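You operate a simulated robot arm through the tools that you are given. There is no shell and no other tool. Be economical: measure what you need, move in short steps, check, and stop when the job is done.

Carry out the task below with a simulated robot arm. There is one attempt and no reset: what you move stays moved.

TASK
Open the drawer with the brass handle.
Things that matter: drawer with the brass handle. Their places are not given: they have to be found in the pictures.

It is judged by the outcome, as a careful person would: the job done as asked, and still so three seconds after it is handed in. It fails if anything else is knocked over, pushed out of place, dropped, spilled or broken.

THE ROBOT
A 7-joint arm with a two-finger parallel gripper, fixed in place. Base frame: the origin is at the foot of the arm, x ahead of it, y to its left, z up. Lengths are in m, angles in rad, forces in N, time in s.
With the tool pointing down near the work surface it reaches from about 0.2 to 0.68 m from the base axis. Its first joint turns from -1.152 to 1.152 rad. Payload 2.4 kg.
Tool frame: the origin (TCP) lies between the finger pads and is the grasp point; the fingertips stand 0.03 m ahead of it; z points along the fingers, y is the line along which they close. The gripper opens to 0.094 m. The fingers are 0.028 m wide and 0.01 m thick; the gripper's body (0.05 by 0.096 m) begins 0.055 m behind the TCP.
Orientation is that of the tool frame in the base frame, as [roll, pitch, yaw] about the fixed x, y, z axes, in that order (R = Rz(yaw) Ry(pitch) Rx(roll)). With the fingers straight down and closing along the base's y, the tool's x points along the base's -x, its y along +y and its z along -z.

THE INTERFACE
- The arm moves only by the tool drive_tool. Its argument "rows" is a list of rows, each an object of numbers (a shift or turn left out is 0, a gripper value left out holds the last): "tx", "ty", "tz": the shift along the tool's x, y, z in m; "rx", "ry", "rz": the turn, a rotation vector about the tool's x, y, z in rad. In form: [{"tx": .., "ty": .., "tz": .., "rx": .., "ry": .., "rz": ..}, ...]. A call has 1 to 20 rows; each row shifts and turns the commanded pose from where the row before left it, along the tool's axes as they then stand. "claw" is the opening, from 0 (shut) to 1 (fully open), set as the call begins (left out, the last holds). A row lasts 0.2 s, in which the tool goes at most 0.05 m and 0.15 rad; a call with a longer step from one row to the next is refused whole, and so is a gripper value outside its range. A pose out of reach is approached as far as the arm can. The call stops where the force on the tool passes 40 N (or 10 N more than at its start, if that is more) or the arm is blocked; 0.2 s more then pass. The fingers move at their own pace (about 0.153 m/s each) and stop on an object; they squeeze with about 37 N. The grip force told is the motor's: it shows also when the fingers shut on nothing. Time passes only in rows, and 0.2 s behind the last, so rows that do not move let the fingers close. It gives the time, the measured TCP pose, the force on the tool (base axes), the opening and the grip force at its end, in the units of the frame above (readings bear some noise).
- Cameras (640 x 400 px; columns grow to the right, rows downward): "scene" is fixed at [0.0216, 0.464, 1.4425]; the picture's right is [-0.88, -0.48, 0.00], its down [-0.28, 0.52, -0.81] and it looks along [0.38, -0.71, -0.59] (base axes); focal length 329 px, centre (320, 200). "wrist" rides on the gripper at [-0.037, 0, -0.058] in the tool frame; the picture's right is [0.00, -1.00, 0.00], its down [0.97, 0.00, -0.24] and it looks along [0.24, 0.00, 0.97] (tool axes); focal length 218 px, centre (320, 200).
- capture(camera): a new picture of that camera. No time passes.
- locate(camera, pixels): for up to 12 pixels [column, row] of the newest picture of that camera ("zoom" is the newest enlarged one), the place [x, y, z] in the base frame of the surface seen there, good to about 0.002 m. No time passes.
- inspect(camera, box): a new picture of the part [left, top, right, bottom] of that camera's present view, enlarged. No time passes.
- close_job(): hands the job in; it is judged then, once.

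Work in short steps. Measure before you move; look again where a grasp or a placing could have gone wrong, and mend it. You have 60 turns and 26 pictures in all, the two below and enlarged ones among them. Open the gripper and draw the arm clear of the work before you hand the job in, unless the task says otherwise; then end with one line.

The tools are called after "Emit:" by a JSON object that holds its "name" and its "arguments". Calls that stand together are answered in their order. drive_tool: Moves the arm, as the interface text tells. Its arguments: {"type":"object","properties":{"rows":{"type":"array"},"claw":{"type":"number"}},"required":["rows"]} The other tools are called the same way: capture (camera) takes a picture; locate (camera, pixels) gives the place of the surface under pixels of a picture; inspect (camera, box) takes an enlarged picture of a part of a camera's view; close_job () hands the job in.

At the start:

```text
t: 0.0
tool_pos: [0.2957, -0.2858, 0.9428]
orientation: [-3.14, -0.001, 3.14]
contact_force: [-0.8, 0.4, 0.7]
width: 0.0939
gripper_force: 0.1
```

scene: 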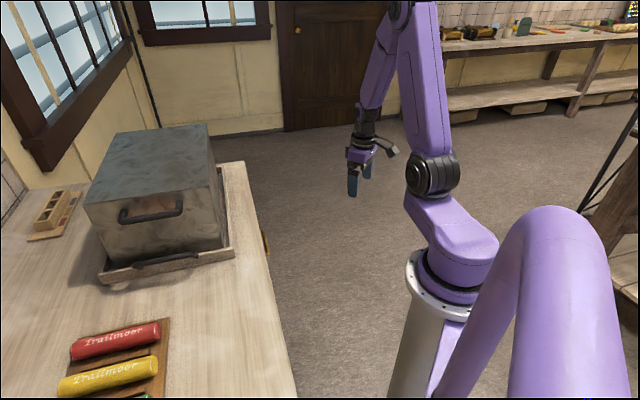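
wrist: 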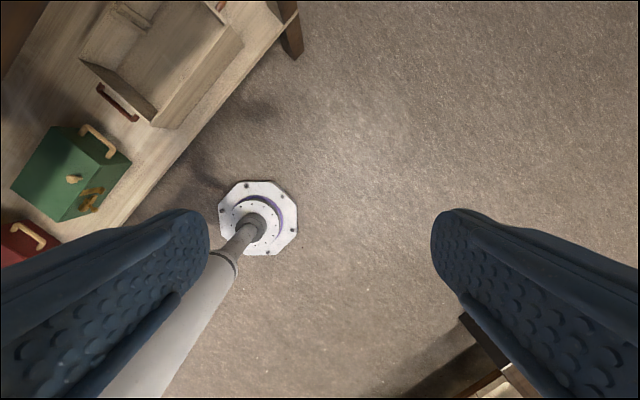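

The wrist view shows a bench with items; the scene view shows a brass spot at about (265,243) on the bench edge. I enlarge both.

Emit:
{"name": "inspect", "arguments": {"camera": "scene", "box": [60, 100, 300, 300]}}

Emit:
{"name": "locate", "arguments": {"camera": "scene", "pixels": [[265, 243], [150, 212], [165, 262], [245, 165], [290, 360], [232, 250], [100, 280], [210, 150], [120, 350], [55, 215], [85, 205], [222, 170]]}}

Emit:
{"name": "locate", "arguments": {"camera": "wrist", "pixels": [[118, 102], [100, 135], [74, 178], [30, 235], [120, 220], [290, 20], [180, 80], [60, 100]]}}

```text
2.00 times, centred on (180, 200) of scene
```

zoom: 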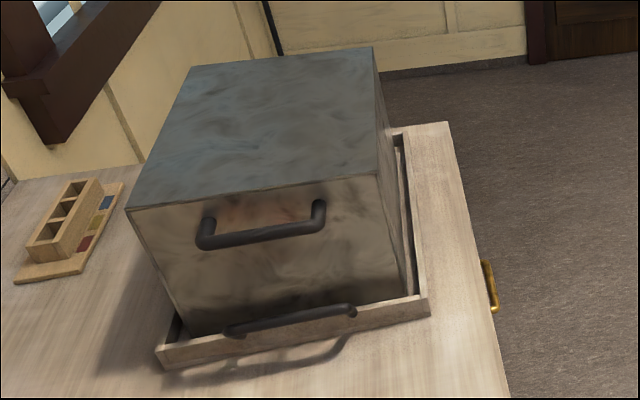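

```text
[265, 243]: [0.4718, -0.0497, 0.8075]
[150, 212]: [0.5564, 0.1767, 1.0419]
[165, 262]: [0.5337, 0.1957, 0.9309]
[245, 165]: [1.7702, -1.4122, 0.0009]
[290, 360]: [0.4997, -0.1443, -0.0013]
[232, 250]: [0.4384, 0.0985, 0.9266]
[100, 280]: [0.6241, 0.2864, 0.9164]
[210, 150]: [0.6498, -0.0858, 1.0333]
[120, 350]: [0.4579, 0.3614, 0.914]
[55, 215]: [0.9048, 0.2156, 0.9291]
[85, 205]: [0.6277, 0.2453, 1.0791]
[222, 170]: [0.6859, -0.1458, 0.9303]
```

```text
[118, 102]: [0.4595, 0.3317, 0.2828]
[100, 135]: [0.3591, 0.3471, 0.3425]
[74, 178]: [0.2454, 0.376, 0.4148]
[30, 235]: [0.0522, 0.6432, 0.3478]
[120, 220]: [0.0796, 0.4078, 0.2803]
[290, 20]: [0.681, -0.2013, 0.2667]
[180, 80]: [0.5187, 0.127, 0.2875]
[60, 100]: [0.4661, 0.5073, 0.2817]
```

The brass handle is on the front face of the bench, below its top. I measure the top's front edge and the handle more closely.

Emit:
{"name": "inspect", "arguments": {"camera": "scene", "box": [230, 210, 310, 260]}}

Emit:
{"name": "locate", "arguments": {"camera": "scene", "pixels": [[240, 170], [250, 220], [260, 265], [270, 310], [280, 360], [285, 385], [262, 232], [264, 240], [266, 246], [267, 253], [265, 254], [230, 165]]}}

```text
8.00 times, centred on (270, 235) of scene
```

zoom: 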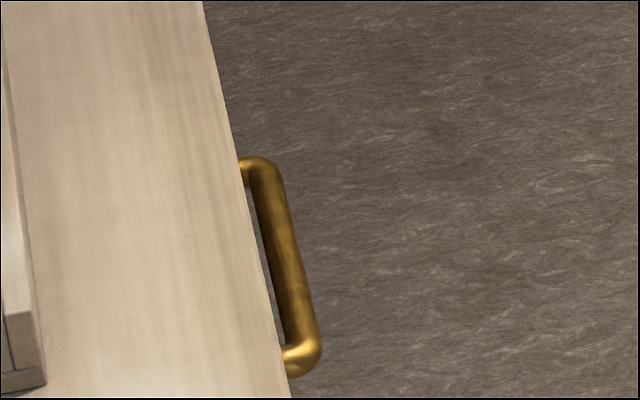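

```text
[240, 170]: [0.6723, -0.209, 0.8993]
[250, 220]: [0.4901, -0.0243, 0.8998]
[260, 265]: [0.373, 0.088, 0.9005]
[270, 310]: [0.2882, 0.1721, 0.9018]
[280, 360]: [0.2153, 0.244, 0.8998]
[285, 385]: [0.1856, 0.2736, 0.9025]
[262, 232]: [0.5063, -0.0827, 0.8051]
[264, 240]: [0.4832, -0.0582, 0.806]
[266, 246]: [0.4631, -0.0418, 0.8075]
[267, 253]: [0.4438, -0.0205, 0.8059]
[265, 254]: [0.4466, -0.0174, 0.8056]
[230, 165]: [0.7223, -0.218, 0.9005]
```

The bench front faces along (-0.71,-0.71): the top edge is x+y≈0.46, and the bar runs from about (0.506,-0.083) to (0.444,-0.020) at z≈0.80. I move to about 0.16 m in front of it, then turn the tool horizontal with the fingers closing vertically.

Emit:
{"name": "drive_tool", "arguments": {"rows": [{"tx": -0.016, "ty": 0.029, "tz": 0.01}, {"tx": -0.016, "ty": 0.029, "tz": 0.01}, {"tx": -0.016, "ty": 0.029, "tz": 0.01}, {"tx": -0.016, "ty": 0.029, "tz": 0.01}, {"rz": 0.1309}, {"rz": 0.1309}, {"rz": 0.1309}, {"rz": 0.1309}, {"rz": 0.1309}, {"rz": 0.1309}, {"rx": -0.1428}, {"rx": -0.1428}, {"rx": -0.1428}, {"rx": -0.1428}, {"rx": -0.1428}], "claw": 1}}

```text
t: 3.2
tool_pos: [0.36, -0.1697, 0.901]
orientation: [2.425, 0.001, 2.355]
contact_force: [-0.1, 0.1, 0.1]
width: 0.0938
gripper_force: 0.2
```

The pose is as planned (tilted 41°). I turn it the rest of the way.

Emit:
{"name": "drive_tool", "arguments": {"rows": [{"rx": -0.1428}, {"rx": -0.1428}, {"rx": -0.1428}, {"rx": -0.1428}, {"rx": -0.1428}, {"rx": -0.1428}]}}

Emit:
{"name": "capture", "arguments": {"camera": "wrist"}}

Emit:
{"name": "capture", "arguments": {"camera": "scene"}}

```text
t: 4.6
tool_pos: [0.3607, -0.1706, 0.9008]
orientation: [1.569, 0.002, 2.355]
contact_force: [0.1, -0.7, -0.2]
width: 0.0942
gripper_force: 0.1
```

```text
21 pictures are left
```

wrist: 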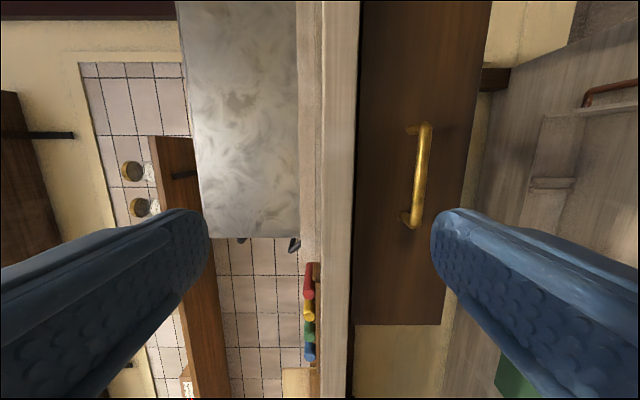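

```text
20 pictures are left
```

scene: 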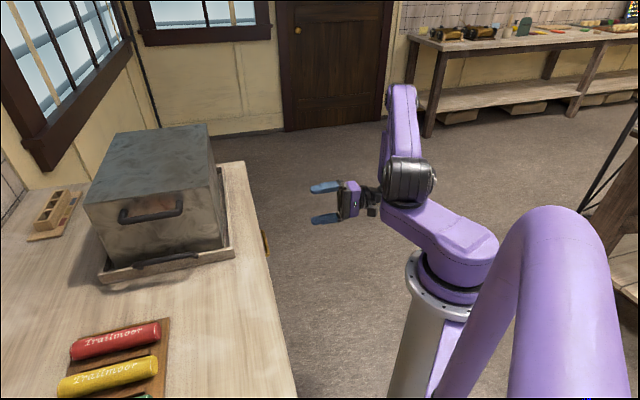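

The dark drawer front with the brass handle is in plain view at (420,175). I measure the bar, its posts, the drawer front and the top's edge.

Emit:
{"name": "locate", "arguments": {"camera": "wrist", "pixels": [[425, 130], [421, 175], [415, 220], [409, 130], [403, 216], [385, 175], [450, 175], [440, 310], [357, 175], [335, 175], [463, 150], [380, 310]]}}

Emit:
{"name": "inspect", "arguments": {"camera": "wrist", "box": [340, 80, 500, 280]}}

```text
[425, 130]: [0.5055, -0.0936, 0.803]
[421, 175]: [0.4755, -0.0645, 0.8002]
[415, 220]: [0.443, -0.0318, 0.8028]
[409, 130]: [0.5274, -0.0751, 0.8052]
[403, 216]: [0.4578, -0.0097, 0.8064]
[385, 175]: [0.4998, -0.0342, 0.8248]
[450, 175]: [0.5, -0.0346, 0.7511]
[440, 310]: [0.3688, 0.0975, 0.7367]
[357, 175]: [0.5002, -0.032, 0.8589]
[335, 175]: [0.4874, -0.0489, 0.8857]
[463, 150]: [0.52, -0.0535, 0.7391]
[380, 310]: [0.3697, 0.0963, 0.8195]
```

```text
2.00 times, centred on (420, 180) of wrist
```

zoom: 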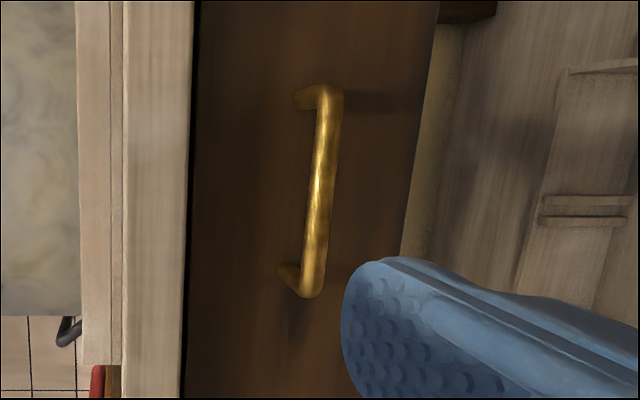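

The bar is centred at z≈0.801 with the drawer face about 0.035 m behind it. The bench top's underside is at z≈0.859, so I half-close the gripper, then lower it and go part of the way in.

Emit:
{"name": "drive_tool", "arguments": {"rows": [{"ty": -0.033, "tx": -0.004}, {"ty": -0.033}, {"ty": -0.034}, {"tz": 0.03}, {"tz": 0.03}, {"tz": 0.03}, {}], "claw": 0.5}}

Emit:
{"name": "capture", "arguments": {"camera": "wrist"}}

```text
t: 6.2
tool_pos: [0.4269, -0.1083, 0.8012]
orientation: [1.572, 0.001, 2.357]
contact_force: [-0.5, -0.1, -0.2]
width: 0.0472
gripper_force: 0.1
```

```text
18 pictures are left
```

wrist: 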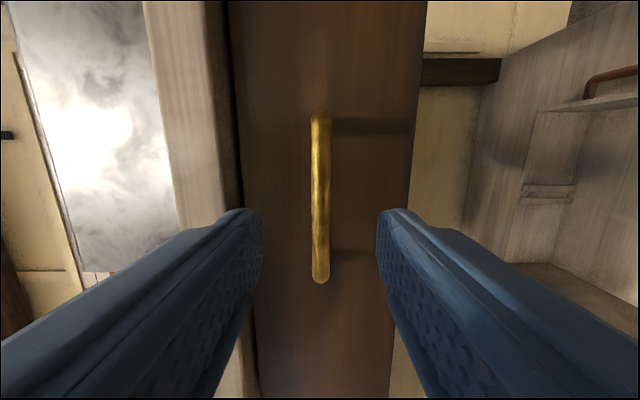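

The bar lies centred between the fingers (col 320). I go the remaining 0.062 m in and close.

Emit:
{"name": "drive_tool", "arguments": {"rows": [{"tz": 0.02}, {"tz": 0.02}, {"tz": 0.011}, {"tz": 0.011}]}}

Emit:
{"name": "drive_tool", "arguments": {"rows": [{}, {}, {}], "claw": 0}}

```text
t: 7.2
tool_pos: [0.4717, -0.0669, 0.8024]
orientation: [1.571, -0.001, 2.357]
contact_force: [0.8, 0.8, 0.1]
width: 0.047
gripper_force: 0.2
```

```text
t: 8.0
tool_pos: [0.4719, -0.0675, 0.8006]
orientation: [1.575, 0.001, 2.357]
contact_force: [2.3, -1.5, -19.2]
width: 0.0116
gripper_force: 45.2
```

The bar is gripped (width 0.0116). The reading shows -19 N in z, so I ease down slightly and start a gentle pull.

Emit:
{"name": "drive_tool", "arguments": {"rows": [{"ty": -0.001}, {"tz": -0.01}, {"tz": -0.01}, {"tz": -0.01}, {"tz": -0.01}]}}

Emit:
{"name": "capture", "arguments": {"camera": "wrist"}}

```text
t: 9.2
tool_pos: [0.4421, -0.096, 0.8002]
orientation: [1.571, 0.0, 2.358]
contact_force: [2.5, -2.1, -8.3]
width: 0.0116
gripper_force: 45.1
```

```text
17 pictures are left
```

wrist: 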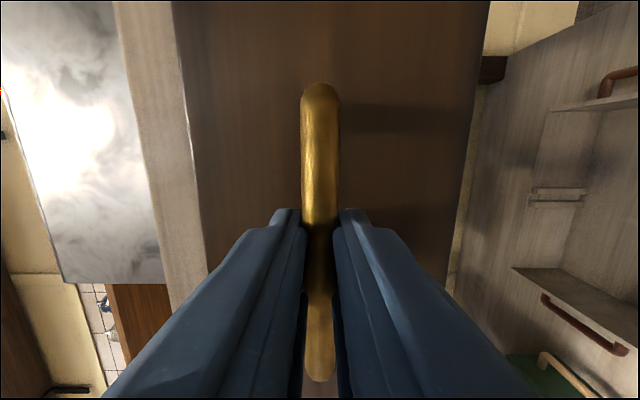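

The drawer slides out with little force. I keep pulling in small steps and watch the force.

Emit:
{"name": "drive_tool", "arguments": {"rows": [{"tz": -0.012}, {"tz": -0.012}, {"tz": -0.012}, {"tz": -0.012}, {"tz": -0.012}]}}

Emit:
{"name": "drive_tool", "arguments": {"rows": [{"tz": -0.012}, {"tz": -0.012}, {"tz": -0.012}, {"tz": -0.012}, {"tz": -0.012}]}}

Emit:
{"name": "capture", "arguments": {"camera": "scene"}}

```text
t: 10.4
tool_pos: [0.3997, -0.1385, 0.7994]
orientation: [1.568, 0.003, 2.354]
contact_force: [11.2, -9.9, 18.1]
width: 0.0116
gripper_force: 45.3
```

```text
t: 11.6
tool_pos: [0.3573, -0.181, 0.8001]
orientation: [1.571, 0.001, 2.354]
contact_force: [14.6, -13.2, 13.4]
width: 0.0118
gripper_force: 45.2
```

```text
16 pictures are left
```

scene: 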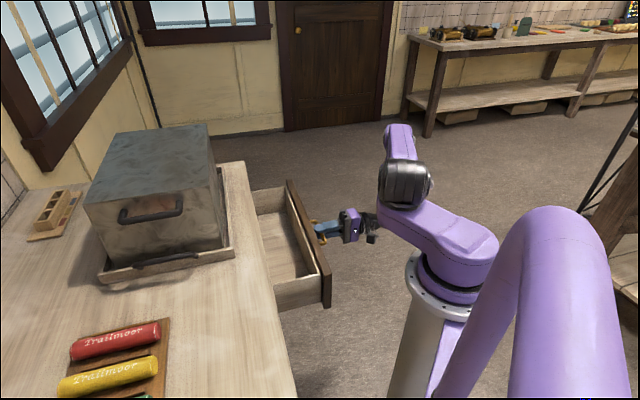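

It's about 0.16 m open. There's some sideways load, so I correct by a millimetre and pull a little more, stopping if it meets its end stop.

Emit:
{"name": "drive_tool", "arguments": {"rows": [{"tx": -0.0015, "ty": 0.001}, {"tz": -0.01}, {"tz": -0.01}, {"tz": -0.01}, {"tz": -0.01}]}}

Emit:
{"name": "capture", "arguments": {"camera": "scene"}}

```text
t: 12.8
tool_pos: [0.33, -0.2082, 0.8]
orientation: [1.575, 0.001, 2.355]
contact_force: [6.7, -6.1, -21.3]
width: 0.0113
gripper_force: 45.6
```

```text
15 pictures are left
```

scene: 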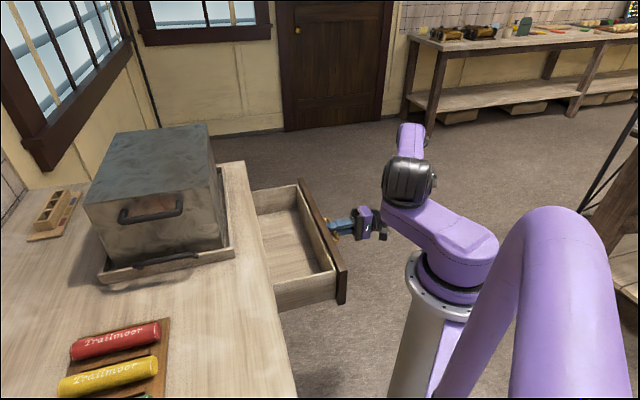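

About 0.2 m open and still sliding freely. One more short pull to see whether it's near its stop.

Emit:
{"name": "drive_tool", "arguments": {"rows": [{"ty": -0.001}, {"tz": -0.008}, {"tz": -0.008}, {"tz": -0.008}, {"tz": -0.008}]}}

```text
t: 14.0
tool_pos: [0.3061, -0.2297, 0.8001]
orientation: [1.567, 0.0, 2.357]
contact_force: [2.7, -2.7, -5.9]
width: 0.0117
gripper_force: 44.6
```

It's about 0.23 m open, plainly open. I release the bar and back straight off.

Emit:
{"name": "drive_tool", "arguments": {"rows": [{}, {}, {}], "claw": 0.5}}

Emit:
{"name": "drive_tool", "arguments": {"rows": [{"tz": -0.015}, {"tz": -0.015}, {"tz": -0.015}, {"tz": -0.015}, {"tz": -0.015}, {}]}}

Emit:
{"name": "capture", "arguments": {"camera": "scene"}}

Emit:
{"name": "capture", "arguments": {"camera": "wrist"}}

```text
t: 14.8
tool_pos: [0.3068, -0.2311, 0.7991]
orientation: [1.572, 0.0, 2.356]
contact_force: [0.4, -1.2, 0.5]
width: 0.0469
gripper_force: 0.1
```

```text
t: 16.2
tool_pos: [0.2559, -0.2839, 0.8016]
orientation: [1.57, 0.0, 2.355]
contact_force: [0.5, -0.3, 0.2]
width: 0.0468
gripper_force: 0.0
```

```text
14 pictures are left
```

scene: 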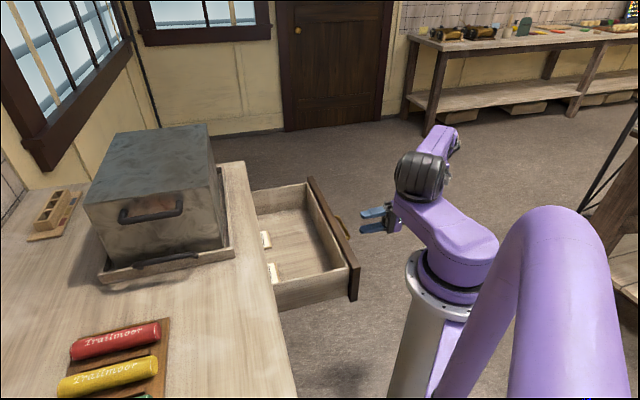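

```text
13 pictures are left
```

wrist: 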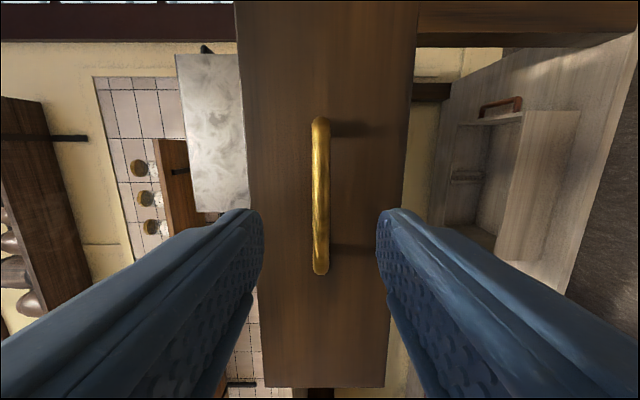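

The drawer stands open, the handle is free, and nothing else has moved. I open the gripper fully, then hand in.

Emit:
{"name": "drive_tool", "arguments": {"rows": [{"tz": -0.01}, {}, {}], "claw": 1}}

Emit:
{"name": "close_job", "arguments": {}}

```text
t: 17.0
tool_pos: [0.2482, -0.29, 0.8001]
orientation: [1.57, 0.0, 2.355]
contact_force: [-0.4, 0.4, -0.1]
width: 0.0942
gripper_force: 0.0
```

```text
The job is handed in.
```

The drawer with the brass handle is open by about 0.23 m; the gripper is open and clear of it, and the pictures show nothing else disturbed.
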